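You operate a simulated robot arm through the tools that you are given. There is no shell and no other tool.

The job below is to be done with a simulated robot arm. You get a single attempt, and the scene is never put back.

TASK
Set the float knob so the cistern fills to the blue line.
Fine: flush to check and let it refill; rest the cistern lid on the toilet lid, then put it back.

It is judged by the outcome, as a careful person would: the job done as asked, and still so three seconds after it is handed in. It fails if anything else is knocked over, pushed out of place, dropped, spilled or broken. Lids that push on must go on centred and level and be pressed home; caps that screw on are set level and turned clockwise until they are tight.

THE ROBOT
A 7-joint arm with a two-finger parallel gripper, fixed in place. Base frame: the origin is at the foot of the arm, x ahead of it, y to its left, z up; the work surface is at about z = 46.9. Lengths are in cm, angles in degrees, forces in N, time in s.
With the tool pointing down near the work surface it reaches from about 10 to 66 cm from the base axis. Its first joint turns from -166.0 to 166.0 degrees. Payload 1.57 kg.
The TCP is the grasp point between the finger pads, 3 cm short of the fingertips. In the tool frame z runs along the fingers and y along their closing line. The gripper opens to 11 cm. The fingers are 2.4 cm wide and 1.2 cm thick; the gripper's body (4.8 by 11.2 cm) begins 7.8 cm behind the TCP.
Orientation is told as [roll, pitch, yaw] about the base's x, y, z axes, in that order, counted from this pose: with the fingers straight down and closing along the base's y, the tool's x points along the base's -x, its y along +y and its z along -z.

THE INTERFACE
- The arm moves only by the tool nudge_tool. Its argument "plan" is a list that holds one entry, the list of rows, each a list of 7 numbers: the shift along the tool's x, y, z in cm, then the turn, a rotation vector about the tool's x, y, z in degrees, then the finger opening in cm, from 0 to 11. In form: [[[tx, ty, tz, wx, wy, wz, gripper], ...]]. A call has 1 to 20 rows; each row shifts and turns the commanded pose from where the row before left it, along the tool's axes as they then stand. A row lasts 0.2 s, in which the tool goes at most 5 cm and 8.6 degrees; a call with a longer step from one row to the next is refused whole, and so is a gripper value outside its range. Where a pose cannot be reached the arm comes as near as it can. A force on the tool above 90 N (or 10 N above the force at the start of the call, whichever is more), or a blocked arm, ends the call early, and 0.2 s more pass. Each finger travels about 4.5 cm/s and halts on what it meets, pressing with about 33 N; the grip force reading is that of the motor and also rises with nothing between the fingers. The clock runs only during rows and for 0.2 s after the last one: add rows that do not move to give the fingers time. The reply holds the time, the measured pose of the TCP, the force on the tool along the base axes, the opening and the grip force, in the units named above and with some noise, with the torque about the TCP (base axes, N m) and any sound that the robot's microphone picked up.
- Cameras (640 x 400 px; columns grow to the right, rows downward): "scene" is fixed at [21.96, 49.94, 163.49]; the picture's right is [-0.90, -0.44, 0.00], its down [-0.34, 0.69, -0.63] and it looks along [0.28, -0.57, -0.77] (base axes); focal length 342 px, centre (320, 200). "wrist" rides on the gripper at [7, 1.6, -14.1] in the tool frame; the picture's right is [-0.23, 0.97, 0.00], its down [-0.86, -0.20, -0.48] and it looks along [-0.47, -0.11, 0.88] (tool axes); focal length 222 px, centre (320, 200). There is no depth. A picture from a camera that has moved, and an enlarged one, comes with that camera's place and axes in the base frame and with its lens. The place of the scene camera against the robot may be out by one fixed shift of up to 1.8 cm in any direction.
- camera(camera): a new picture of that camera. The clock stands still meanwhile.
- slide_trunk(by): slides the trunk up (or, below 0, down) by that many cm; the arm rides with it, the base frame stays. It gives what a move gives, with no picture.
- close_up(camera, box): a new picture of the part [left, top, right, bottom] of that camera's present view, enlarged. The clock stands still meanwhile.
- job_done(): hands the job in; it is judged then, once.

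Nothing tells you positions but the pictures and the camera data. Unless the task says otherwise, let go and move clear before handing in.

The tools are called after "Call:" by a JSON object that holds its "fn" and its "kwargs". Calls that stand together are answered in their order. nudge_tool: Moves the arm, as the interface text tells. Its arguments: {"type":"object","properties":{"plan":{"type":"array","items":{"type":"array","items":{"type":"array","items":{"type":"number"}}}}},"required":["plan"]} The other tools are called the same way: slide_trunk (by) slides the trunk up or down; camera (camera) takes a picture; close_up (camera, box) takes an enlarged picture of a part of a camera's view; job_done () hands the job in.

At the start:

```text
t: 0.0
tool_pos: [42.25, -23.2, 110.64]
tool_rot: [0.0, 0.0, 0.0]
force: [0.1, 0.3, 0.5]
ft_torque: [0.03, -0.03, 0.02]
finger_gap: 10.99
grip_force: 0.0
trunk travel left (down, up): [-50.0, 9.0]
```

scene: 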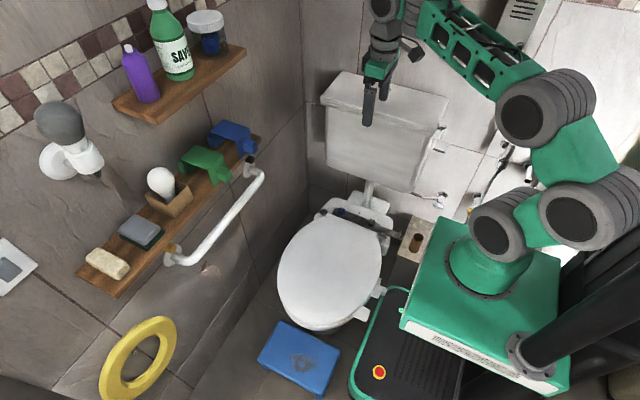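
wrist: 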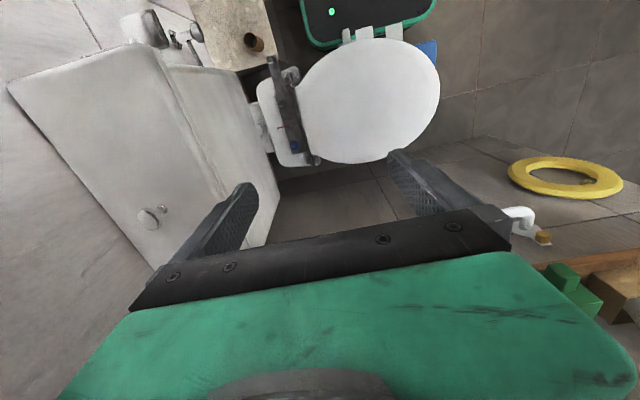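

I see a toilet with a high cistern on the wall; the lid is on the cistern, and the gripper hovers near it. I'll look closer before moving.

Call:
{"fn": "close_up", "kwargs": {"camera": "scene", "box": [280, 40, 480, 240]}}

Call:
{"fn": "close_up", "kwargs": {"camera": "wrist", "box": [0, 0, 320, 280]}}

Call:
{"fn": "close_up", "kwargs": {"camera": "scene", "box": [260, 170, 460, 350]}}

```text
2.00 times, centred on (380, 140) of scene
camera zoom: at [21.96, 49.94, 163.49], right [-0.9, -0.44, 0.0], down [-0.34, 0.69, -0.63], along [0.28, -0.57, -0.77], focal length 683 px, centre (200, 320)
```

zoom: 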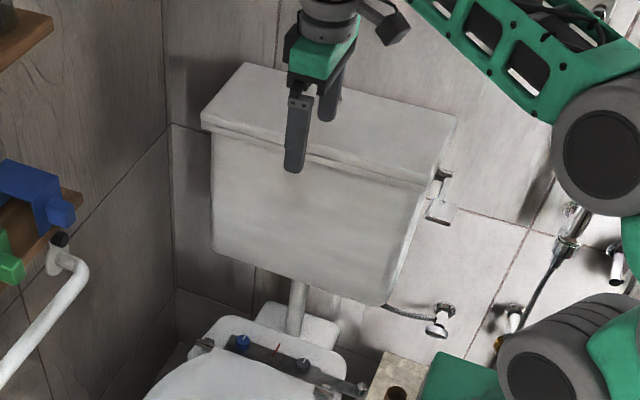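

```text
1.43 times, centred on (160, 140) of wrist
camera zoom: at [35.23, -21.53, 124.82], right [0.23, 0.97, 0.0], down [0.86, -0.2, 0.48], along [0.47, -0.11, -0.88], focal length 317 px, centre (549, 286)
```

zoom: 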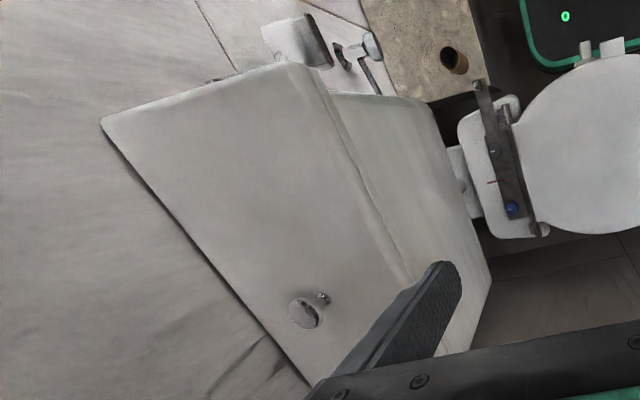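

```text
2.22 times, centred on (360, 260) of scene
camera zoom: at [21.96, 49.94, 163.49], right [-0.9, -0.44, 0.0], down [-0.34, 0.69, -0.63], along [0.28, -0.57, -0.77], focal length 759 px, centre (231, 67)
```

zoom: 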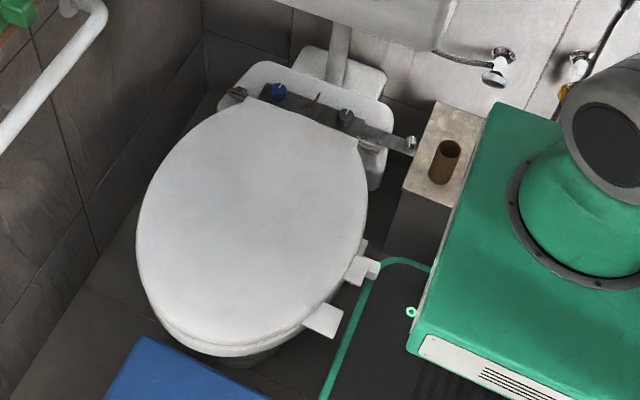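

The cistern lid seems to be at about x 28–64, y −54…−37, z near 98, with a small chrome disc around its middle. I'll bring the wrist camera over it for a better look, raising first.

Call:
{"fn": "nudge_tool", "kwargs": {"plan": [[[0, 0, -3, 0, 0, 0, 11], [0, 0, -3, 0, 0, 0, 11], [0, -4, 0, 0, 0, 0, 11], [0, -4, 0, 0, 0, 0, 11], [0, -4, 0, 0, 0, 0, 11], [0, 0, 0, 0, 0, 0, 11]]]}}

Call:
{"fn": "camera", "kwargs": {"camera": "wrist"}}

Call:
{"fn": "camera", "kwargs": {"camera": "scene"}}

```text
t: 1.4
tool_pos: [42.2, -35.24, 116.63]
tool_rot: [0.0, 0.0, 0.0]
force: [-0.5, 0.0, -0.8]
ft_torque: [0.0, 0.01, -0.02]
finger_gap: 10.98
grip_force: 0.1
trunk travel left (down, up): [-50.0, 9.0]
```

```text
taken
camera wrist: at [35.23, -33.54, 130.78], right [0.23, 0.97, 0.0], down [0.86, -0.2, 0.48], along [0.47, -0.11, -0.88], focal length 222 px, centre (320, 200)
```

wrist: 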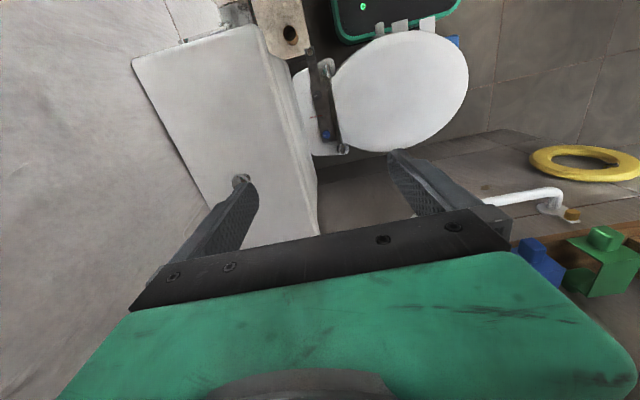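

```text
taken
```

scene: 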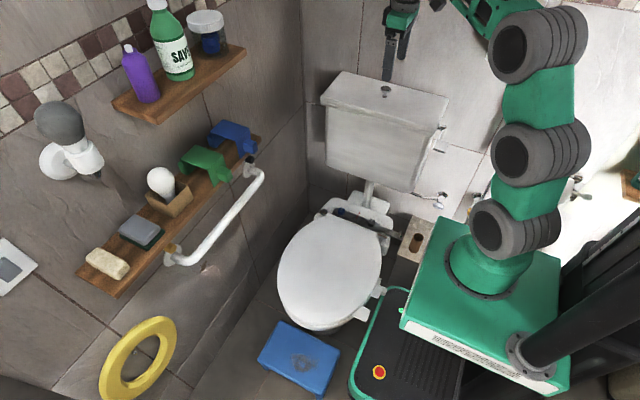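

Call:
{"fn": "close_up", "kwargs": {"camera": "scene", "box": [300, 60, 460, 160]}}

Call:
{"fn": "close_up", "kwargs": {"camera": "wrist", "box": [190, 150, 290, 220]}}

Call:
{"fn": "close_up", "kwargs": {"camera": "scene", "box": [410, 110, 490, 220]}}

```text
4.00 times, centred on (380, 110) of scene
camera zoom: at [21.96, 49.94, 163.49], right [-0.9, -0.44, 0.0], down [-0.34, 0.69, -0.63], along [0.28, -0.57, -0.77], focal length 1366 px, centre (80, 560)
```

zoom: 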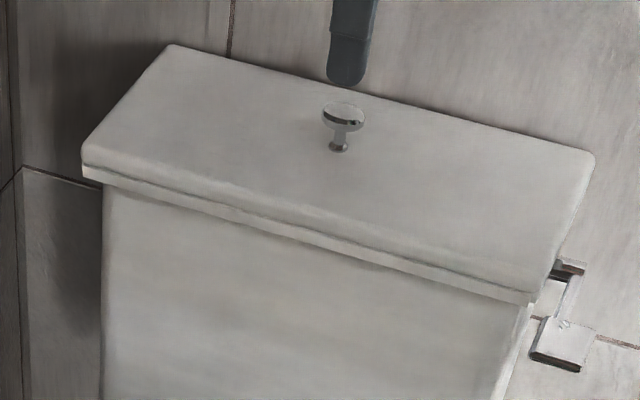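

```text
5.71 times, centred on (240, 185) of wrist
camera zoom: at [35.23, -33.54, 130.78], right [0.23, 0.97, 0.0], down [0.86, -0.2, 0.48], along [0.47, -0.11, -0.88], focal length 1269 px, centre (777, 286)
```

zoom: 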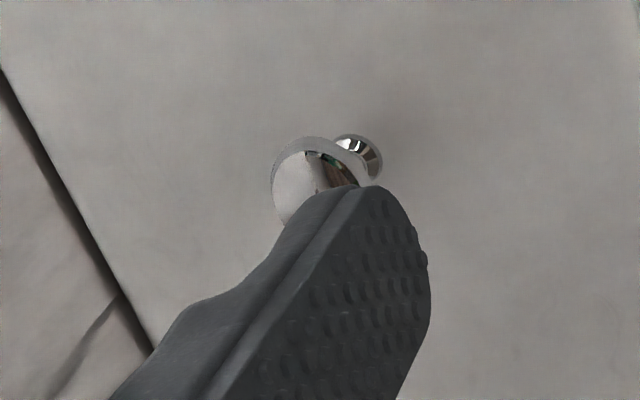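

```text
3.64 times, centred on (450, 165) of scene
camera zoom: at [21.96, 49.94, 163.49], right [-0.9, -0.44, 0.0], down [-0.34, 0.69, -0.63], along [0.28, -0.57, -0.77], focal length 1242 px, centre (-153, 327)
```

zoom: 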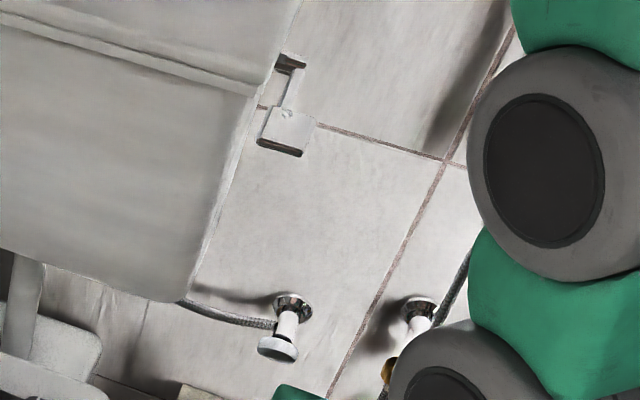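

The cistern lid (about x 27–66.5, y −57…−40, top z ≈95.4) has a mushroom lift knob at its centre near (46.9, −49.1), and the flush lever is on the cistern's near side. I'll move above the knob to check reach and alignment.

Call:
{"fn": "nudge_tool", "kwargs": {"plan": [[[-2, -4, 0, 0, 0, 0, 8], [-2, -4, 0, 0, 0, 0, 8], [-0.7, -3, 0, 0, 0, 0, 8], [0, -2.9, 0, 0, 0, 0, 8], [0, 0, 0, 0, 0, 0, 8]]]}}

Call:
{"fn": "camera", "kwargs": {"camera": "wrist"}}

Call:
{"fn": "close_up", "kwargs": {"camera": "scene", "box": [300, 0, 620, 200]}}

```text
t: 2.6
tool_pos: [46.1, -46.24, 116.07]
tool_rot: [0.1, 0.1, 0.1]
force: [-0.8, 0.9, -0.1]
ft_torque: [0.0, 0.03, 0.02]
finger_gap: 8.0
grip_force: 0.0
out of reach, approached as far as the arm can: row 3, 4
trunk travel left (down, up): [-50.0, 9.0]
```

```text
taken
camera wrist: at [39.06, -44.56, 130.23], right [0.23, 0.97, 0.0], down [0.86, -0.2, 0.48], along [0.47, -0.11, -0.88], focal length 222 px, centre (320, 200)
```

wrist: 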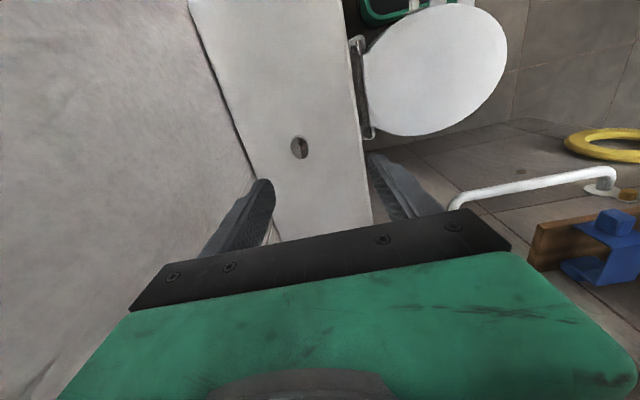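

```text
2.00 times, centred on (460, 100) of scene
camera zoom: at [21.96, 49.94, 163.49], right [-0.9, -0.44, 0.0], down [-0.34, 0.69, -0.63], along [0.28, -0.57, -0.77], focal length 683 px, centre (40, 400)
```

zoom: 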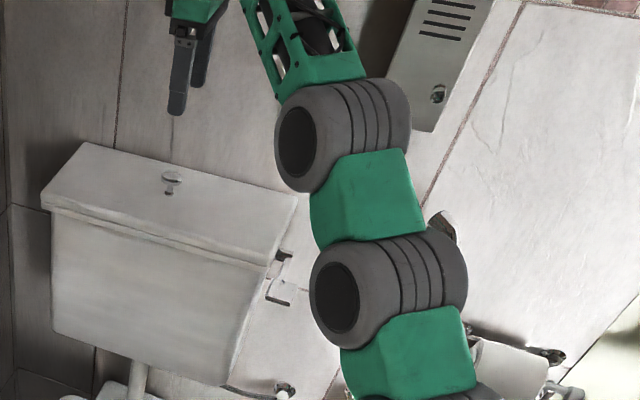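

Call:
{"fn": "close_up", "kwargs": {"camera": "wrist", "box": [270, 125, 330, 165]}}

Call:
{"fn": "nudge_tool", "kwargs": {"plan": [[[0, 0, 3, 0, 0, 0, 8], [0, 0, 3, 0, 0, 0, 8], [0, 0, 3, 0, 0, 0, 8], [0, 0, 2, 0, 0, 0, 8], [0, 0, 0, 0, 0, 0, 8]]]}}

```text
10.00 times, centred on (300, 145) of wrist
camera zoom: at [39.06, -44.56, 130.23], right [0.23, 0.97, 0.0], down [0.86, -0.2, 0.48], along [0.47, -0.11, -0.88], focal length 2221 px, centre (520, 750)
```

zoom: 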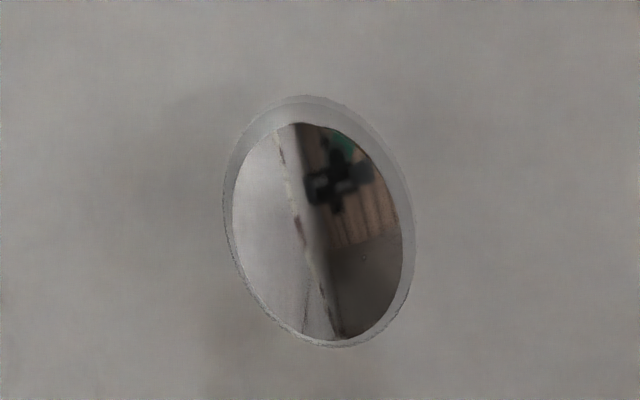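

```text
t: 3.8
tool_pos: [46.31, -46.14, 104.95]
tool_rot: [-0.1, 0.0, 0.0]
force: [-0.2, -0.5, 0.2]
ft_torque: [0.01, -0.02, 0.0]
finger_gap: 8.0
grip_force: 0.0
trunk travel left (down, up): [-50.0, 9.0]
```

Call:
{"fn": "nudge_tool", "kwargs": {"plan": [[[-0.3, -1.5, 0, 0, 0, 0, 8], [-0.3, -1.6, 0, 0, 0, 0, 8], [0, 0, 0, 0, 0, 0, 8], [0, 0, 0, 0, 0, 0, 8]]]}}

Call:
{"fn": "camera", "kwargs": {"camera": "wrist"}}

Call:
{"fn": "close_up", "kwargs": {"camera": "scene", "box": [300, 0, 460, 160]}}

```text
t: 4.8
tool_pos: [46.88, -49.18, 105.01]
tool_rot: [0.0, 0.0, 0.0]
force: [0.2, 0.1, -0.3]
ft_torque: [0.0, 0.01, 0.0]
finger_gap: 8.01
grip_force: 0.0
trunk travel left (down, up): [-50.0, 9.0]
```

```text
taken
camera wrist: at [39.77, -47.64, 119.15], right [0.23, 0.97, 0.0], down [0.86, -0.2, 0.48], along [0.47, -0.11, -0.88], focal length 222 px, centre (320, 200)
```

wrist: 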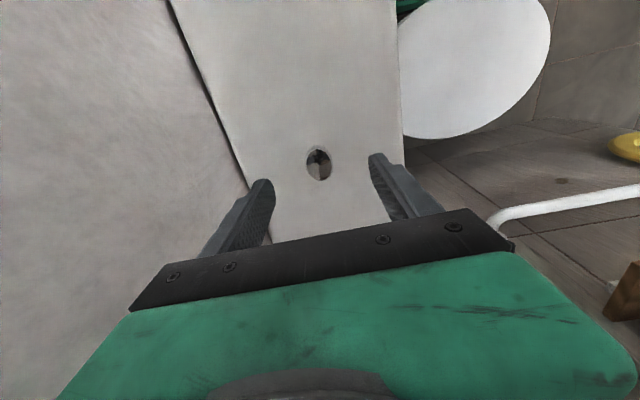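

```text
2.50 times, centred on (380, 80) of scene
camera zoom: at [21.96, 49.94, 163.49], right [-0.9, -0.44, 0.0], down [-0.34, 0.69, -0.63], along [0.28, -0.57, -0.77], focal length 854 px, centre (170, 500)
```

zoom: 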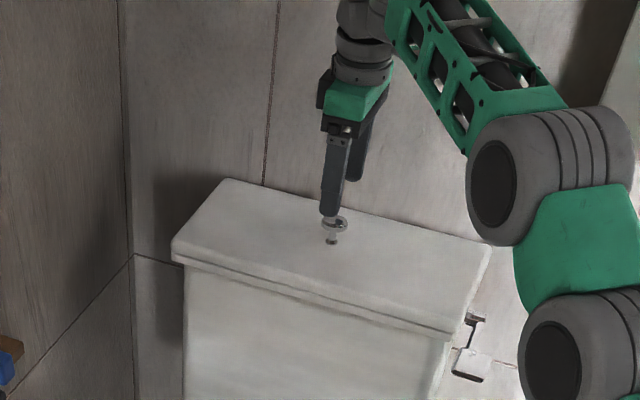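

The knob head is centred near (46.9, −49.4, 98.3), right under the tool, and the arm reaches. I'll descend and grip it with the fingertips just above the lid.

Call:
{"fn": "nudge_tool", "kwargs": {"plan": [[[0, -0.2, 2, 0, 0, 0, 6], [0, 0, 2, 0, 0, 0, 6], [0, 0, 1.8, 0, 0, 0, 6], [0, 0, 0, 0, 0, 0, 6]]]}}

Call:
{"fn": "camera", "kwargs": {"camera": "wrist"}}

Call:
{"fn": "close_up", "kwargs": {"camera": "scene", "box": [340, 40, 440, 120]}}

```text
t: 5.8
tool_pos: [46.69, -49.44, 99.18]
tool_rot: [0.0, 0.1, 0.0]
force: [0.7, -0.7, 0.1]
ft_torque: [0.03, -0.05, 0.02]
finger_gap: 5.99
grip_force: 0.0
trunk travel left (down, up): [-50.0, 9.0]
```

```text
taken
camera wrist: at [39.75, -47.85, 113.39], right [0.23, 0.97, 0.0], down [0.86, -0.2, 0.48], along [0.47, -0.11, -0.88], focal length 222 px, centre (320, 200)
```

wrist: 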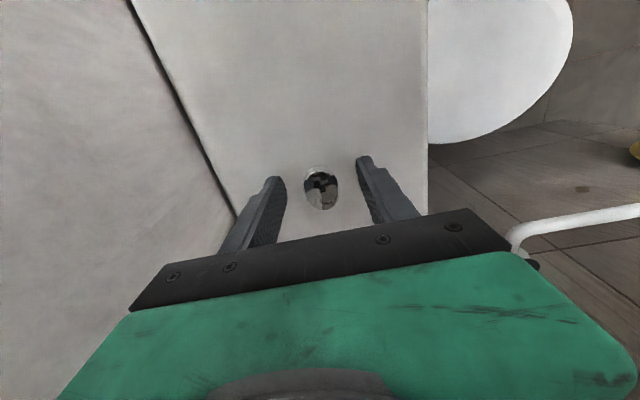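

```text
5.00 times, centred on (390, 80) of scene
camera zoom: at [21.96, 49.94, 163.49], right [-0.9, -0.44, 0.0], down [-0.34, 0.69, -0.63], along [0.28, -0.57, -0.77], focal length 1707 px, centre (-30, 800)
```

zoom: 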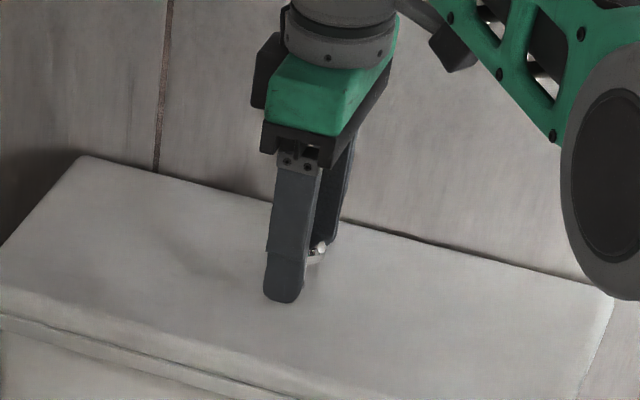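

Call:
{"fn": "nudge_tool", "kwargs": {"plan": [[[0, 0, 0, 0, 0, 0, 3], [0, 0, 0, 0, 0, 0, 0], [0, 0, 0, 0, 0, 0, 0], [0, 0, 0, 0, 0, 0, 0], [0, 0, 0, 0, 0, 0, 0]]]}}

Call:
{"fn": "camera", "kwargs": {"camera": "wrist"}}

```text
t: 7.0
tool_pos: [46.77, -49.44, 99.23]
tool_rot: [-0.2, 0.0, -0.1]
force: [-1.5, 3.3, -0.2]
ft_torque: [0.03, 0.06, 0.03]
finger_gap: 2.91
grip_force: 33.5
trunk travel left (down, up): [-50.0, 9.0]
```

```text
taken
camera wrist: at [39.76, -47.8, 113.4], right [0.23, 0.97, 0.0], down [0.86, -0.2, 0.48], along [0.47, -0.11, -0.88], focal length 222 px, centre (320, 200)
```

wrist: 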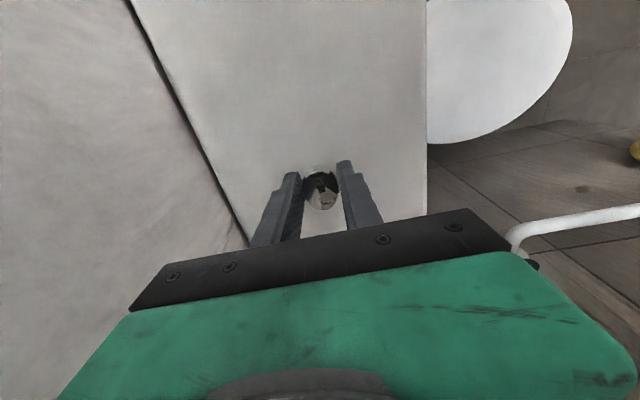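

Call:
{"fn": "nudge_tool", "kwargs": {"plan": [[[0, 0, -0.4, 0, 0, 0, 0], [0, 0, -0.4, 0, 0, 0, 0], [0, 0, -0.4, 0, 0, 0, 0], [0, 0, -0.4, 0, 0, 0, 0], [0, 0, -0.4, 0, 0, 0, 0], [0, 0, 0, 0, 0, 0, 0]]]}}

Call:
{"fn": "camera", "kwargs": {"camera": "wrist"}}

Call:
{"fn": "close_up", "kwargs": {"camera": "scene", "box": [300, 40, 460, 160]}}

```text
t: 8.4
tool_pos: [46.88, -49.55, 101.17]
tool_rot: [0.0, -0.1, -0.1]
force: [-1.3, 1.1, -10.1]
ft_torque: [0.07, 0.09, 0.0]
finger_gap: 2.93
grip_force: 33.2
trunk travel left (down, up): [-50.0, 9.0]
```

```text
taken
camera wrist: at [39.81, -47.94, 115.33], right [0.23, 0.97, 0.0], down [0.86, -0.2, 0.48], along [0.47, -0.11, -0.88], focal length 222 px, centre (320, 200)
```

wrist: 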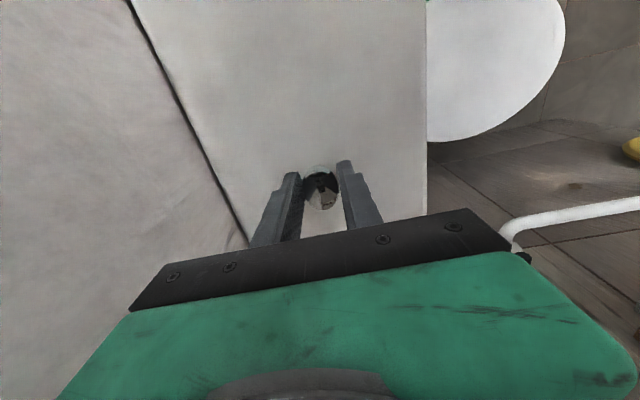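

```text
3.33 times, centred on (380, 100) of scene
camera zoom: at [21.96, 49.94, 163.49], right [-0.9, -0.44, 0.0], down [-0.34, 0.69, -0.63], along [0.28, -0.57, -0.77], focal length 1138 px, centre (120, 533)
```

zoom: 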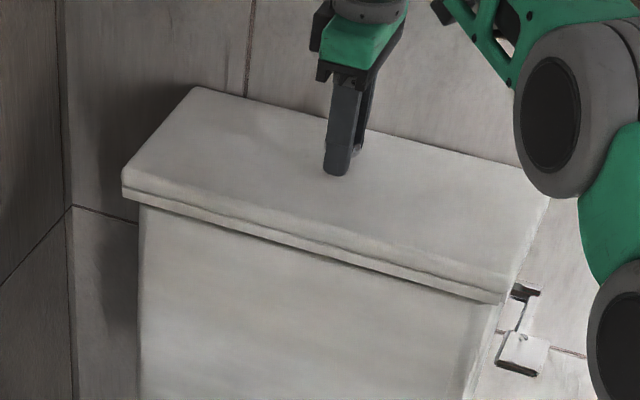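

Call:
{"fn": "nudge_tool", "kwargs": {"plan": [[[0, 0, -0.6, 0, 0, 0, 0], [0, 0, -0.8, 0, 0, 0, 0], [0, 0, -0.8, 0, 0, 0, 0], [0, 0, -0.8, 0, 0, 0, 0], [0, 0, -0.8, 0, 0, 0, 0], [0, 0, -0.4, 0, 0, 0, 0], [0, 0, 0, 0, 0, 0, 0]]]}}

Call:
{"fn": "close_up", "kwargs": {"camera": "scene", "box": [300, 40, 460, 160]}}

Call:
{"fn": "camera", "kwargs": {"camera": "wrist"}}

```text
t: 10.0
tool_pos: [46.78, -49.67, 105.35]
tool_rot: [0.0, 0.0, -0.1]
force: [0.2, 0.0, -10.3]
ft_torque: [0.02, 0.07, 0.01]
finger_gap: 2.93
grip_force: 33.1
trunk travel left (down, up): [-50.0, 9.0]
```

```text
3.33 times, centred on (380, 100) of scene
camera zoom: at [21.96, 49.94, 163.49], right [-0.9, -0.44, 0.0], down [-0.34, 0.69, -0.63], along [0.28, -0.57, -0.77], focal length 1138 px, centre (120, 533)
```

zoom: 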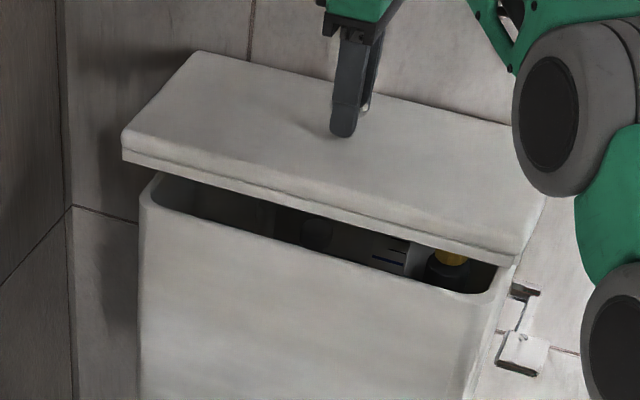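

```text
taken
camera wrist: at [39.81, -47.96, 119.54], right [0.23, 0.97, 0.0], down [0.86, -0.2, 0.48], along [0.47, -0.11, -0.88], focal length 222 px, centre (320, 200)
```

wrist: 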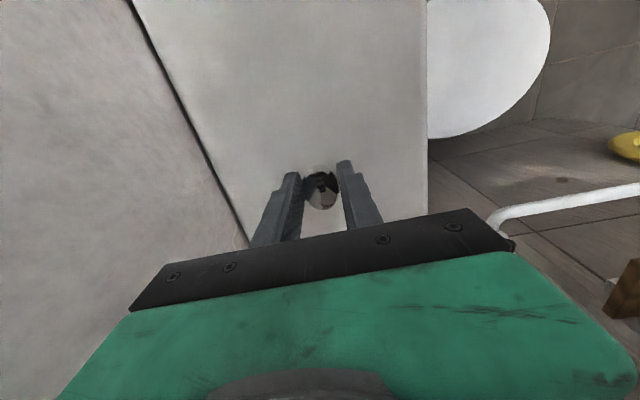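

The lid is lifted clear (about 1 kg) and I can see a yellow knob and a marked plate inside. Now I'll carry the lid level over toward the toilet lid, staying clear of the rail at x ≈ 73.

Call:
{"fn": "nudge_tool", "kwargs": {"plan": [[[0, 0.5, 0, 0, 0, 0, 0], [0, 1, 0, 0, 0, 0, 0], [0.2, 1.5, 0, 0, 0, 0, 0], [0.2, 2, 0, 0, 0, 0, 0], [0.2, 2, 0, 0, 0, 0, 0], [0.2, 2, 0, 0, 0, 0, 0], [0.2, 2, 0, 0, 0, 0, 0], [0.2, 2, 0, 0, 0, 0, 0], [0.2, 2, 0, 0, 0, 0, 0], [0.2, 2, 0, 0, 0, 0, 0], [0, 2, 0, 0, 0, 0, 0], [0, 1.5, 0, 0, 0, 0, 0], [0, 1, 0, 0, 0, 0, 0], [0, 0.5, 0, 0, 0, 0, 0], [0, 0, 0, 0, 0, 0, 0]]]}}

Call:
{"fn": "camera", "kwargs": {"camera": "scene"}}

Call:
{"fn": "camera", "kwargs": {"camera": "wrist"}}

```text
t: 13.2
tool_pos: [45.18, -27.67, 105.31]
tool_rot: [0.0, 0.1, 0.1]
force: [0.4, 0.6, -11.5]
ft_torque: [-0.01, 0.05, 0.02]
finger_gap: 2.92
grip_force: 32.8
trunk travel left (down, up): [-50.0, 9.0]
```

```text
taken
```

scene: 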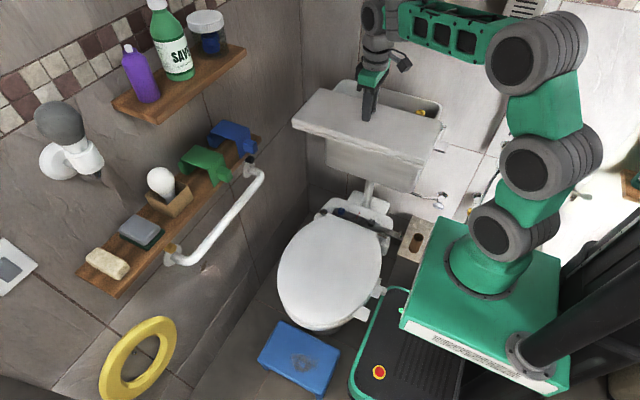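

```text
taken
camera wrist: at [38.17, -25.93, 119.51], right [0.23, 0.97, 0.0], down [0.86, -0.2, 0.48], along [0.47, -0.11, -0.88], focal length 222 px, centre (320, 200)
```

wrist: 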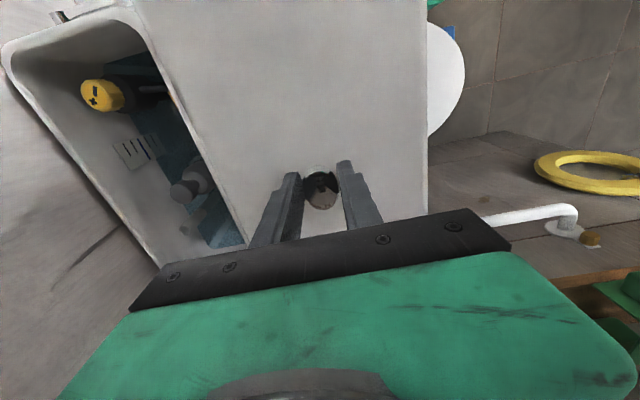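

Call:
{"fn": "close_up", "kwargs": {"camera": "wrist", "box": [0, 20, 240, 260]}}

Call:
{"fn": "close_up", "kwargs": {"camera": "wrist", "box": [70, 65, 170, 175]}}

```text
1.67 times, centred on (120, 140) of wrist
camera zoom: at [38.17, -25.93, 119.51], right [0.23, 0.97, 0.0], down [0.86, -0.2, 0.48], along [0.47, -0.11, -0.88], focal length 370 px, centre (653, 300)
```

zoom: 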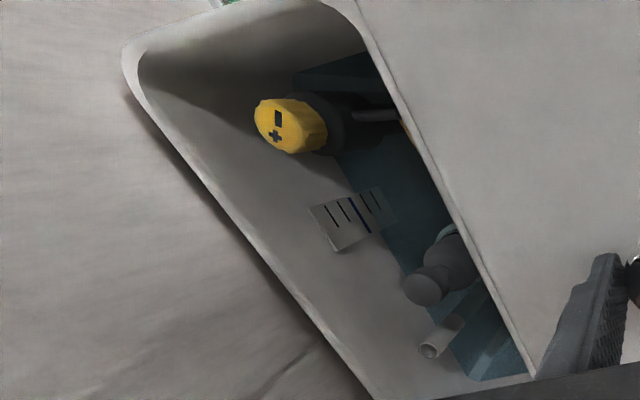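

```text
3.64 times, centred on (120, 120) of wrist
camera zoom: at [38.17, -25.93, 119.51], right [0.23, 0.97, 0.0], down [0.86, -0.2, 0.48], along [0.47, -0.11, -0.88], focal length 808 px, centre (1047, 491)
```

zoom: 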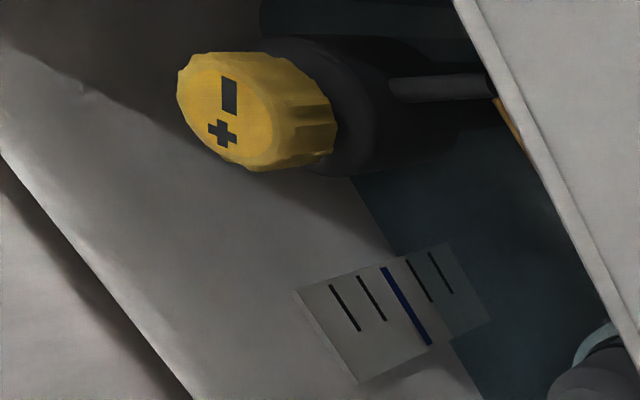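

Call:
{"fn": "nudge_tool", "kwargs": {"plan": [[[0, 0.5, 0, 0, 0, 0, 0], [0, 1, 0, 0, 0, 0, 0], [0, 1.5, 0, 0, 0, 0, 0], [0, 2, 0, 0, 0, 0, 0], [0, 2, 0, 0, 0, 0, 0], [0, 2, 0, 0, 0, 0, 0], [0, 2, 0, 0, 0, 0, 0], [0, 2, 0, 0, 0, 0, 0], [0, 2, 0, 0, 0, 0, 0], [0, 1.5, 0, 0, 0, 0, 0], [0, 1, 0, 0, 0, 0, 0], [0, 0.5, 0, 0, 0, 0, 0], [0, 0, 0, 0, 0, 0, 0]]]}}

Call:
{"fn": "camera", "kwargs": {"camera": "scene"}}

Call:
{"fn": "camera", "kwargs": {"camera": "wrist"}}

```text
t: 16.0
tool_pos: [45.26, -9.64, 105.39]
tool_rot: [0.0, 0.1, 0.0]
force: [-0.1, -0.3, -10.9]
ft_torque: [-0.01, 0.03, 0.01]
finger_gap: 2.93
grip_force: 32.7
trunk travel left (down, up): [-50.0, 9.0]
```

```text
taken
```

scene: 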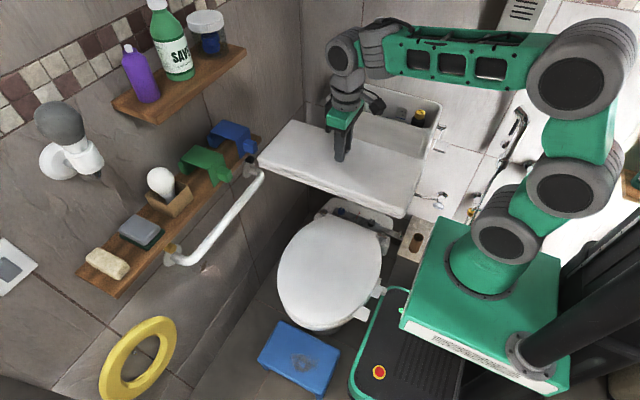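

```text
taken
camera wrist: at [38.2, -7.91, 119.52], right [0.23, 0.97, 0.0], down [0.86, -0.2, 0.48], along [0.47, -0.11, -0.88], focal length 222 px, centre (320, 200)
```

wrist: 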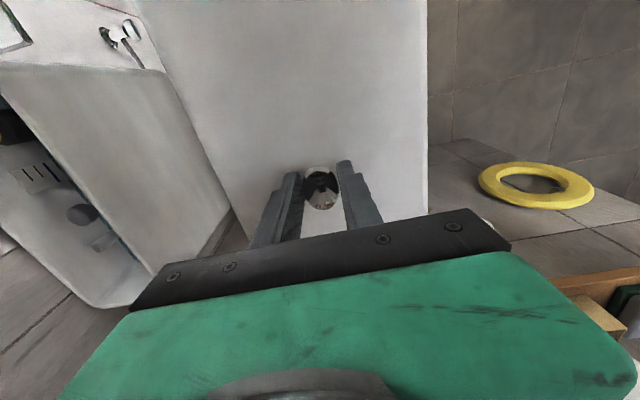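

The lid hangs level over the toilet lid. I'll centre slightly in x and lower it with the arm, stopping well above the toilet lid to check.

Call:
{"fn": "nudge_tool", "kwargs": {"plan": [[[-0.4, 0.3, 0.5, 0, 0, 0, 0], [-0.3, 0.3, 1, 0, 0, 0, 0], [0, 0, 1.5, 0, 0, 0, 0], [0, 0, 2, 0, 0, 0, 0], [0, 0, 2, 0, 0, 0, 0], [0, 0, 2, 0, 0, 0, 0], [0, 0, 2, 0, 0, 0, 0], [0, 0, 2, 0, 0, 0, 0], [0, 0, 2, 0, 0, 0, 0], [0, 0, 2, 0, 0, 0, 0], [0, 0, 2, 0, 0, 0, 0], [0, 0, 2, 0, 0, 0, 0], [0, 0, 2, 0, 0, 0, 0], [0, 0, 2, 0, 0, 0, 0], [0, 0, 2, 0, 0, 0, 0], [0, 0, 2, 0, 0, 0, 0], [0, 0, 1.5, 0, 0, 0, 0], [0, 0, 1, 0, 0, 0, 0], [0, 0, 0.5, 0, 0, 0, 0], [0, 0, 0, 0, 0, 0, 0]]]}}

Call:
{"fn": "camera", "kwargs": {"camera": "scene"}}

Call:
{"fn": "camera", "kwargs": {"camera": "wrist"}}

```text
t: 20.2
tool_pos: [45.86, -9.01, 73.43]
tool_rot: [0.0, 0.0, 0.0]
force: [0.0, 0.2, -10.1]
ft_torque: [-0.04, 0.04, 0.01]
finger_gap: 2.93
grip_force: 33.0
trunk travel left (down, up): [-50.0, 9.0]
```

```text
taken
```

scene: 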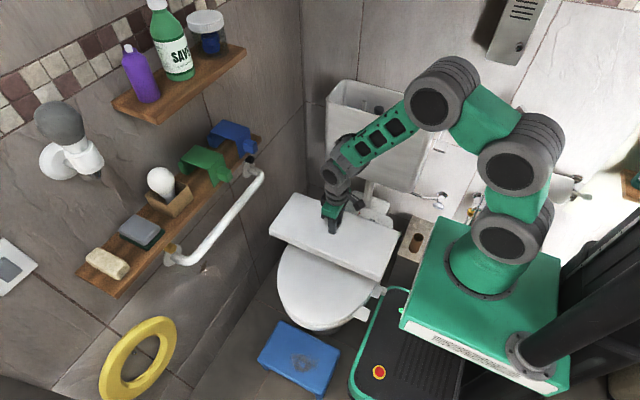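

```text
taken
camera wrist: at [38.87, -7.32, 87.59], right [0.23, 0.97, 0.0], down [0.86, -0.2, 0.48], along [0.47, -0.11, -0.88], focal length 222 px, centre (320, 200)
```

wrist: 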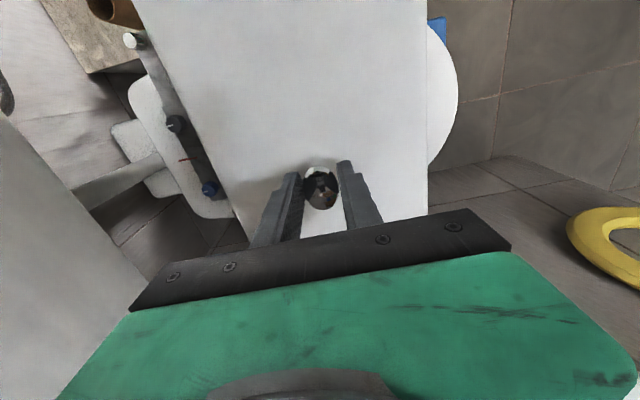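

Call:
{"fn": "nudge_tool", "kwargs": {"plan": [[[0, 0, 0.5, 0, 0, 0, 0], [0, 0, 1, 0, 0, 0, 0], [0, 0, 1.5, 0, 0, 0, 0], [0, 0, 1.5, 0, 0, 0, 0], [0, 0, 1.5, 0, 0, 0, 0], [0, 0, 1.5, 0, 0, 0, 0], [0, 0, 1.5, 0, 0, 0, 0], [0, 0, 1.5, 0, 0, 0, 0], [0, 0, 1.5, 0, 0, 0, 0], [0, 0, 1, 0, 0, 0, 0], [0, 0, 0.5, 0, 0, 0, 0], [0, 0, 0.5, 0, 0, 0, 0], [0, 0, 0, 0, 0, 0, 0]]]}}

Call:
{"fn": "camera", "kwargs": {"camera": "scene"}}

Call:
{"fn": "camera", "kwargs": {"camera": "wrist"}}

```text
t: 23.0
tool_pos: [45.95, -8.98, 59.36]
tool_rot: [0.1, 0.1, 0.0]
force: [0.4, 0.1, -11.4]
ft_torque: [-0.01, 0.01, -0.03]
finger_gap: 2.91
grip_force: 32.9
trunk travel left (down, up): [-50.0, 9.0]
```

```text
taken
```

scene: 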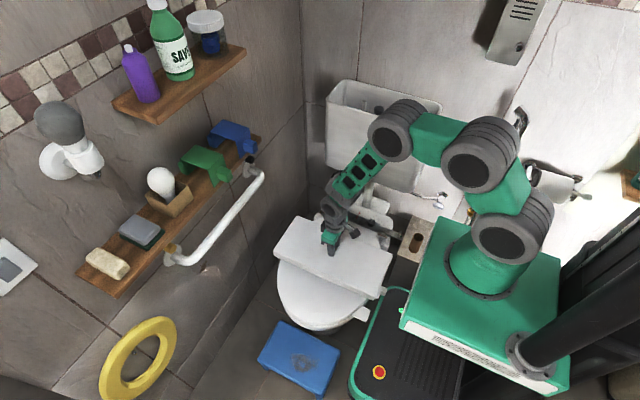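

```text
taken
camera wrist: at [38.87, -7.31, 73.52], right [0.23, 0.97, 0.0], down [0.86, -0.2, 0.48], along [0.47, -0.11, -0.88], focal length 222 px, centre (320, 200)
```

wrist: 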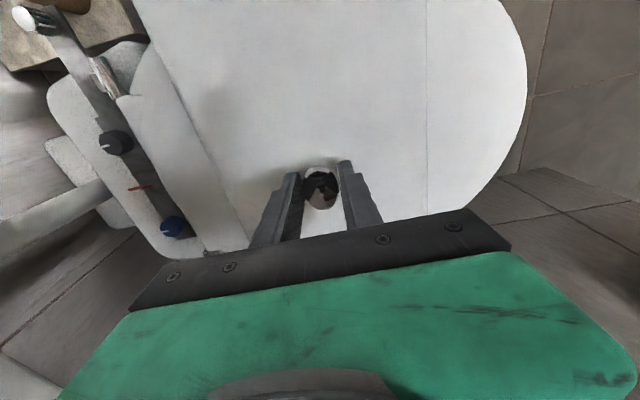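

Call:
{"fn": "nudge_tool", "kwargs": {"plan": [[[0, 0, 0.6, 0, 0, 0, 0], [0, 0, 0.6, 0, 0, 0, 0], [0, 0, 0.6, 0, 0, 0, 0], [0, 0, 0.5, 0, 0, 0, 0], [0, 0, 0.5, 0, 0, 0, 0], [0, 0, 0.4, 0, 0, 0, 0], [0, 0, 0, 0, 0, 0, 0]]]}}

Call:
{"fn": "close_up", "kwargs": {"camera": "scene", "box": [250, 190, 430, 330]}}

```text
t: 24.6
tool_pos: [45.81, -9.01, 56.13]
tool_rot: [0.0, 0.0, 0.0]
force: [0.4, -0.5, -10.5]
ft_torque: [-0.04, 0.03, 0.0]
finger_gap: 2.92
grip_force: 33.2
trunk travel left (down, up): [-50.0, 9.0]
```

```text
2.86 times, centred on (340, 260) of scene
camera zoom: at [21.96, 49.94, 163.49], right [-0.9, -0.44, 0.0], down [-0.34, 0.69, -0.63], along [0.28, -0.57, -0.77], focal length 976 px, centre (263, 29)
```

zoom: 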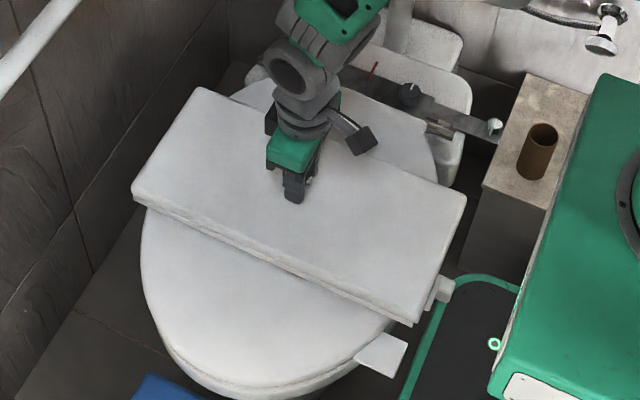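

Call:
{"fn": "nudge_tool", "kwargs": {"plan": [[[0, 0, 0.3, 0, 0, 0, 0], [0, 0, 0.3, 0, 0, 0, 0], [0, 0, 0.3, 0, 0, 0, 0], [0, 0, 0.3, 0, 0, 0, 0], [0, 0, 0.3, 0, 0, 0, 0], [0, 0, 0.3, 0, 0, 0, 0], [0, 0, 0, 0, 0, 0, 0]]]}}

```text
t: 26.2
tool_pos: [45.88, -8.96, 54.47]
tool_rot: [0.0, 0.0, 0.0]
force: [0.9, -0.5, -10.4]
ft_torque: [0.01, 0.01, 0.0]
finger_gap: 2.91
grip_force: 32.7
trunk travel left (down, up): [-50.0, 9.0]
```

Call:
{"fn": "nudge_tool", "kwargs": {"plan": [[[0, 0, 0.2, 0, 0, 0, 0], [0, 0, 0.2, 0, 0, 0, 0], [0, 0, 0.2, 0, 0, 0, 0], [0, 0, 0.2, 0, 0, 0, 0], [0, 0, 0.2, 0, 0, 0, 0], [0, 0, 0, 0, 0, 0, 0]]]}}

```text
t: 27.6
tool_pos: [46.03, -9.06, 53.59]
tool_rot: [0.0, -0.3, 0.0]
force: [0.0, 2.1, 31.9]
ft_torque: [0.03, -0.05, 0.01]
finger_gap: 2.93
grip_force: 32.8
trunk travel left (down, up): [-50.0, 9.0]
```

Call:
{"fn": "nudge_tool", "kwargs": {"plan": [[[0, 0, -0.1, 0, 0, 0, 0], [0, 0, 0, 0, 0, 0, 0]]]}}

Call:
{"fn": "close_up", "kwargs": {"camera": "scene", "box": [250, 190, 430, 330]}}

```text
t: 28.2
tool_pos: [46.01, -8.96, 53.54]
tool_rot: [-0.1, -0.2, -0.1]
force: [8.5, -0.1, 15.7]
ft_torque: [0.0, -0.86, -0.01]
finger_gap: 2.93
grip_force: 32.8
trunk travel left (down, up): [-50.0, 9.0]
```

```text
2.86 times, centred on (340, 260) of scene
camera zoom: at [21.96, 49.94, 163.49], right [-0.9, -0.44, 0.0], down [-0.34, 0.69, -0.63], along [0.28, -0.57, -0.77], focal length 976 px, centre (263, 29)
```

zoom: 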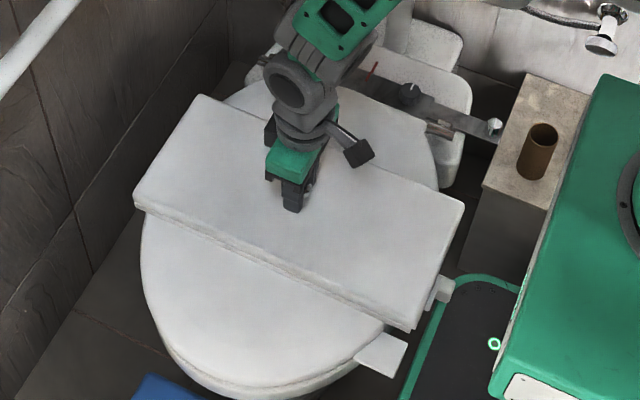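

Call:
{"fn": "nudge_tool", "kwargs": {"plan": [[[0, 0, -0.06, 0, 0, 0, 0], [0, 0, 0, 0, 0, 0, 3.6], [0, 0, 0, 0, 0, 0, 5], [0, 0, 0, 0, 0, 0, 5], [0, 0, 0, 0, 0, 0, 5]]]}}

Call:
{"fn": "camera", "kwargs": {"camera": "wrist"}}

```text
t: 29.4
tool_pos: [45.83, -8.95, 53.58]
tool_rot: [0.0, 0.0, 0.0]
force: [0.0, 0.4, -0.2]
ft_torque: [-0.02, -0.01, 0.02]
finger_gap: 5.0
grip_force: 0.1
trunk travel left (down, up): [-50.0, 9.0]
```

```text
taken
camera wrist: at [38.83, -7.33, 67.72], right [0.23, 0.97, 0.0], down [0.86, -0.2, 0.48], along [0.47, -0.11, -0.88], focal length 222 px, centre (320, 200)
```

wrist: 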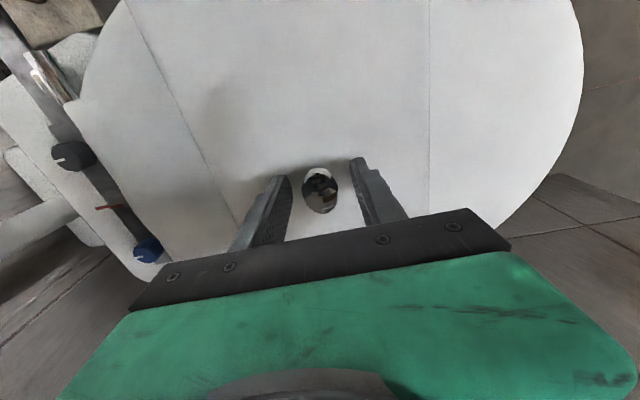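

The cistern lid rests stably on the toilet lid and the gripper is free. I'll rise straight up and go look into the cistern.

Call:
{"fn": "nudge_tool", "kwargs": {"plan": [[[0, 0, -1, 0, 0, 0, 5], [0, 0, -2, 0, 0, 0, 5], [0, 0, -3, 0, 0, 0, 5], [0, 0, -4, 0, 0, 0, 5], [0, 0, -4, 0, 0, 0, 5], [0, 0, -4, 0, 0, 0, 5], [0, 0, -4, 0, 0, 0, 5], [0, 0, -4, 0, 0, 0, 5], [0, 0, -4, 0, 0, 0, 5], [0, 0, -4, 0, 0, 0, 5], [0, 0, -4, 0, 0, 0, 5], [0, 0, -4, 0, 0, 0, 5], [0, 0, -4, 0, 0, 0, 5], [0, 0, -4, 0, 0, 0, 5], [0, 0, -3, 0, 0, 0, 5], [0, 0, -2, 0, 0, 0, 5], [0, 0, 0, 0, 0, 0, 5]]]}}

Call:
{"fn": "camera", "kwargs": {"camera": "scene"}}

```text
t: 33.0
tool_pos: [45.84, -9.04, 108.56]
tool_rot: [0.0, 0.0, 0.0]
force: [0.0, 0.4, 0.2]
ft_torque: [-0.01, 0.01, 0.0]
finger_gap: 5.01
grip_force: 0.1
trunk travel left (down, up): [-50.0, 9.0]
```

```text
taken
```

scene: 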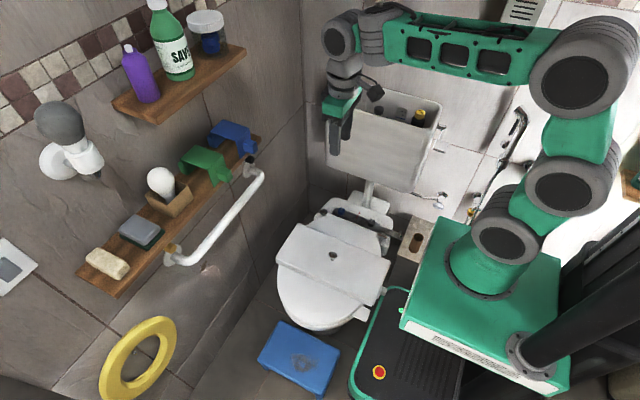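

Call:
{"fn": "nudge_tool", "kwargs": {"plan": [[[1, -3, 0, 0, 0, 0, 5], [2, -4, 0, 0, 0, 0, 5], [2, -4, 0, 0, 0, 0, 5], [2, -4, 0, 0, 0, 0, 5], [2, -4, -1, 0, 0, 0, 5], [1.8, -4, -1, 0, 0, 0, 5], [0, -4, -1, 0, 0, 0, 5], [0, -2, -1, 0, 0, 0, 5], [0, 0, 0, 0, 0, 0, 5], [0, 0, 0, 0, 0, 0, 5]]]}}

Call:
{"fn": "camera", "kwargs": {"camera": "wrist"}}

Call:
{"fn": "close_up", "kwargs": {"camera": "scene", "box": [310, 60, 470, 180]}}

```text
t: 35.2
tool_pos: [35.03, -38.21, 112.56]
tool_rot: [0.0, 0.1, 0.0]
force: [0.0, -0.3, 0.2]
ft_torque: [0.01, -0.04, 0.01]
finger_gap: 5.0
grip_force: 0.1
trunk travel left (down, up): [-50.0, 9.0]
```

```text
taken
camera wrist: at [28.11, -36.36, 126.74], right [0.23, 0.97, 0.0], down [0.86, -0.2, 0.48], along [0.47, -0.11, -0.88], focal length 222 px, centre (320, 200)
```

wrist: 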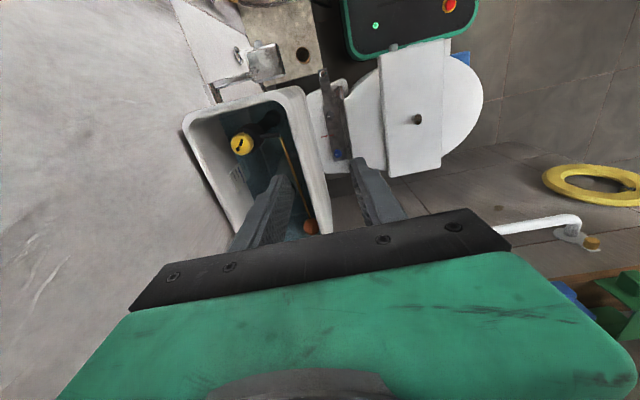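

```text
3.33 times, centred on (390, 120) of scene
camera zoom: at [21.96, 49.94, 163.49], right [-0.9, -0.44, 0.0], down [-0.34, 0.69, -0.63], along [0.28, -0.57, -0.77], focal length 1138 px, centre (87, 467)
```

zoom: 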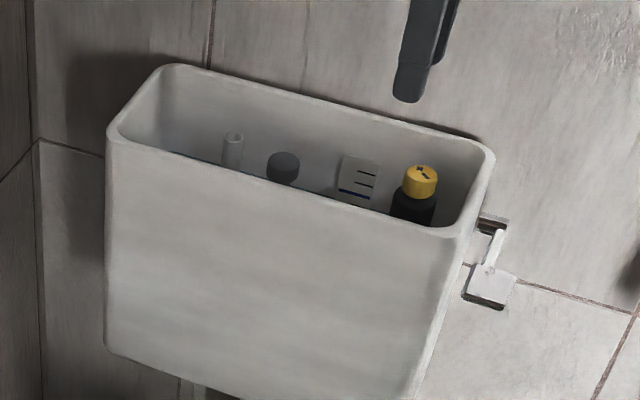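

Call:
{"fn": "close_up", "kwargs": {"camera": "wrist", "box": [180, 80, 340, 240]}}

Call:
{"fn": "close_up", "kwargs": {"camera": "wrist", "box": [220, 120, 290, 190]}}

Call:
{"fn": "close_up", "kwargs": {"camera": "scene", "box": [380, 95, 440, 130]}}

```text
2.50 times, centred on (260, 160) of wrist
camera zoom: at [28.11, -36.36, 126.74], right [0.23, 0.97, 0.0], down [0.86, -0.2, 0.48], along [0.47, -0.11, -0.88], focal length 555 px, centre (470, 300)
```

zoom: 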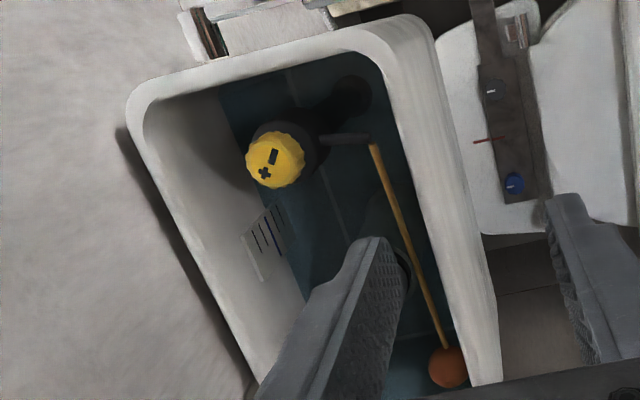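

```text
5.71 times, centred on (255, 155) of wrist
camera zoom: at [28.11, -36.36, 126.74], right [0.23, 0.97, 0.0], down [0.86, -0.2, 0.48], along [0.47, -0.11, -0.88], focal length 1269 px, centre (691, 457)
```

zoom: 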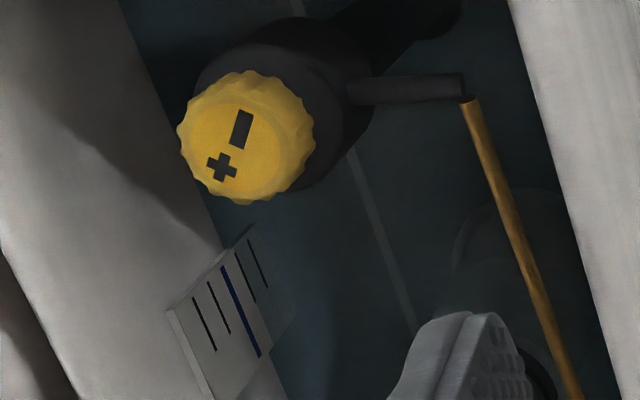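

```text
10.67 times, centred on (410, 112) of scene
camera zoom: at [21.96, 49.94, 163.49], right [-0.9, -0.44, 0.0], down [-0.34, 0.69, -0.63], along [0.28, -0.57, -0.77], focal length 3642 px, centre (-640, 1133)
```

zoom: 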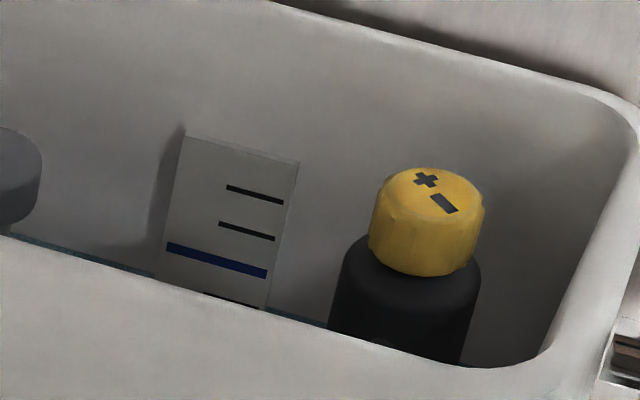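

Call:
{"fn": "close_up", "kwargs": {"camera": "scene", "box": [390, 105, 414, 126]}}

Call:
{"fn": "close_up", "kwargs": {"camera": "wrist", "box": [232, 142, 262, 172]}}

Call:
{"fn": "close_up", "kwargs": {"camera": "scene", "box": [405, 120, 465, 160]}}

```text
16.00 times, centred on (402, 116) of scene
camera zoom: at [21.96, 49.94, 163.49], right [-0.9, -0.44, 0.0], down [-0.34, 0.69, -0.63], along [0.28, -0.57, -0.77], focal length 5464 px, centre (-992, 1552)
```

zoom: 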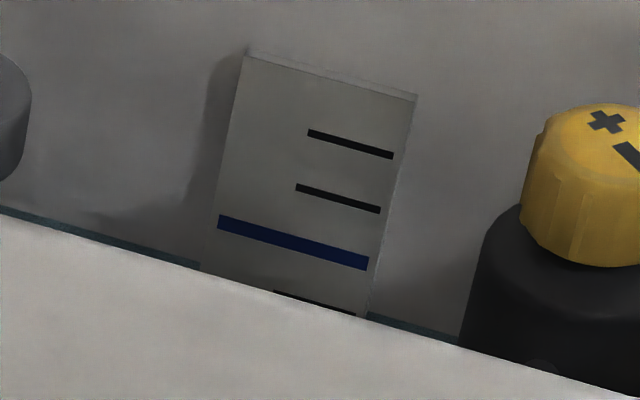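

```text
13.33 times, centred on (247, 157) of wrist
camera zoom: at [28.11, -36.36, 126.74], right [0.23, 0.97, 0.0], down [0.86, -0.2, 0.48], along [0.47, -0.11, -0.88], focal length 2962 px, centre (1293, 773)
```

zoom: 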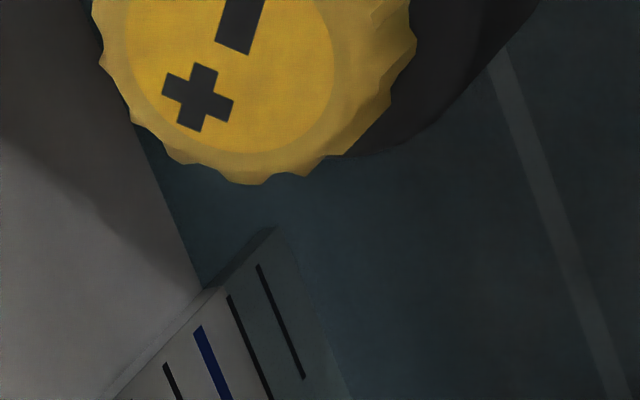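

```text
10.00 times, centred on (435, 140) of scene
camera zoom: at [21.96, 49.94, 163.49], right [-0.9, -0.44, 0.0], down [-0.34, 0.69, -0.63], along [0.28, -0.57, -0.77], focal length 3415 px, centre (-830, 800)
```

zoom: 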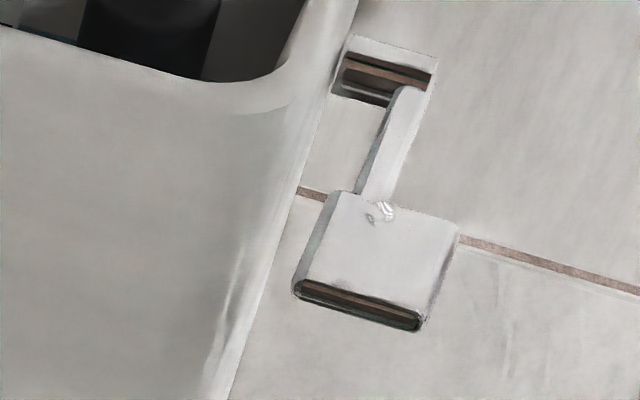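

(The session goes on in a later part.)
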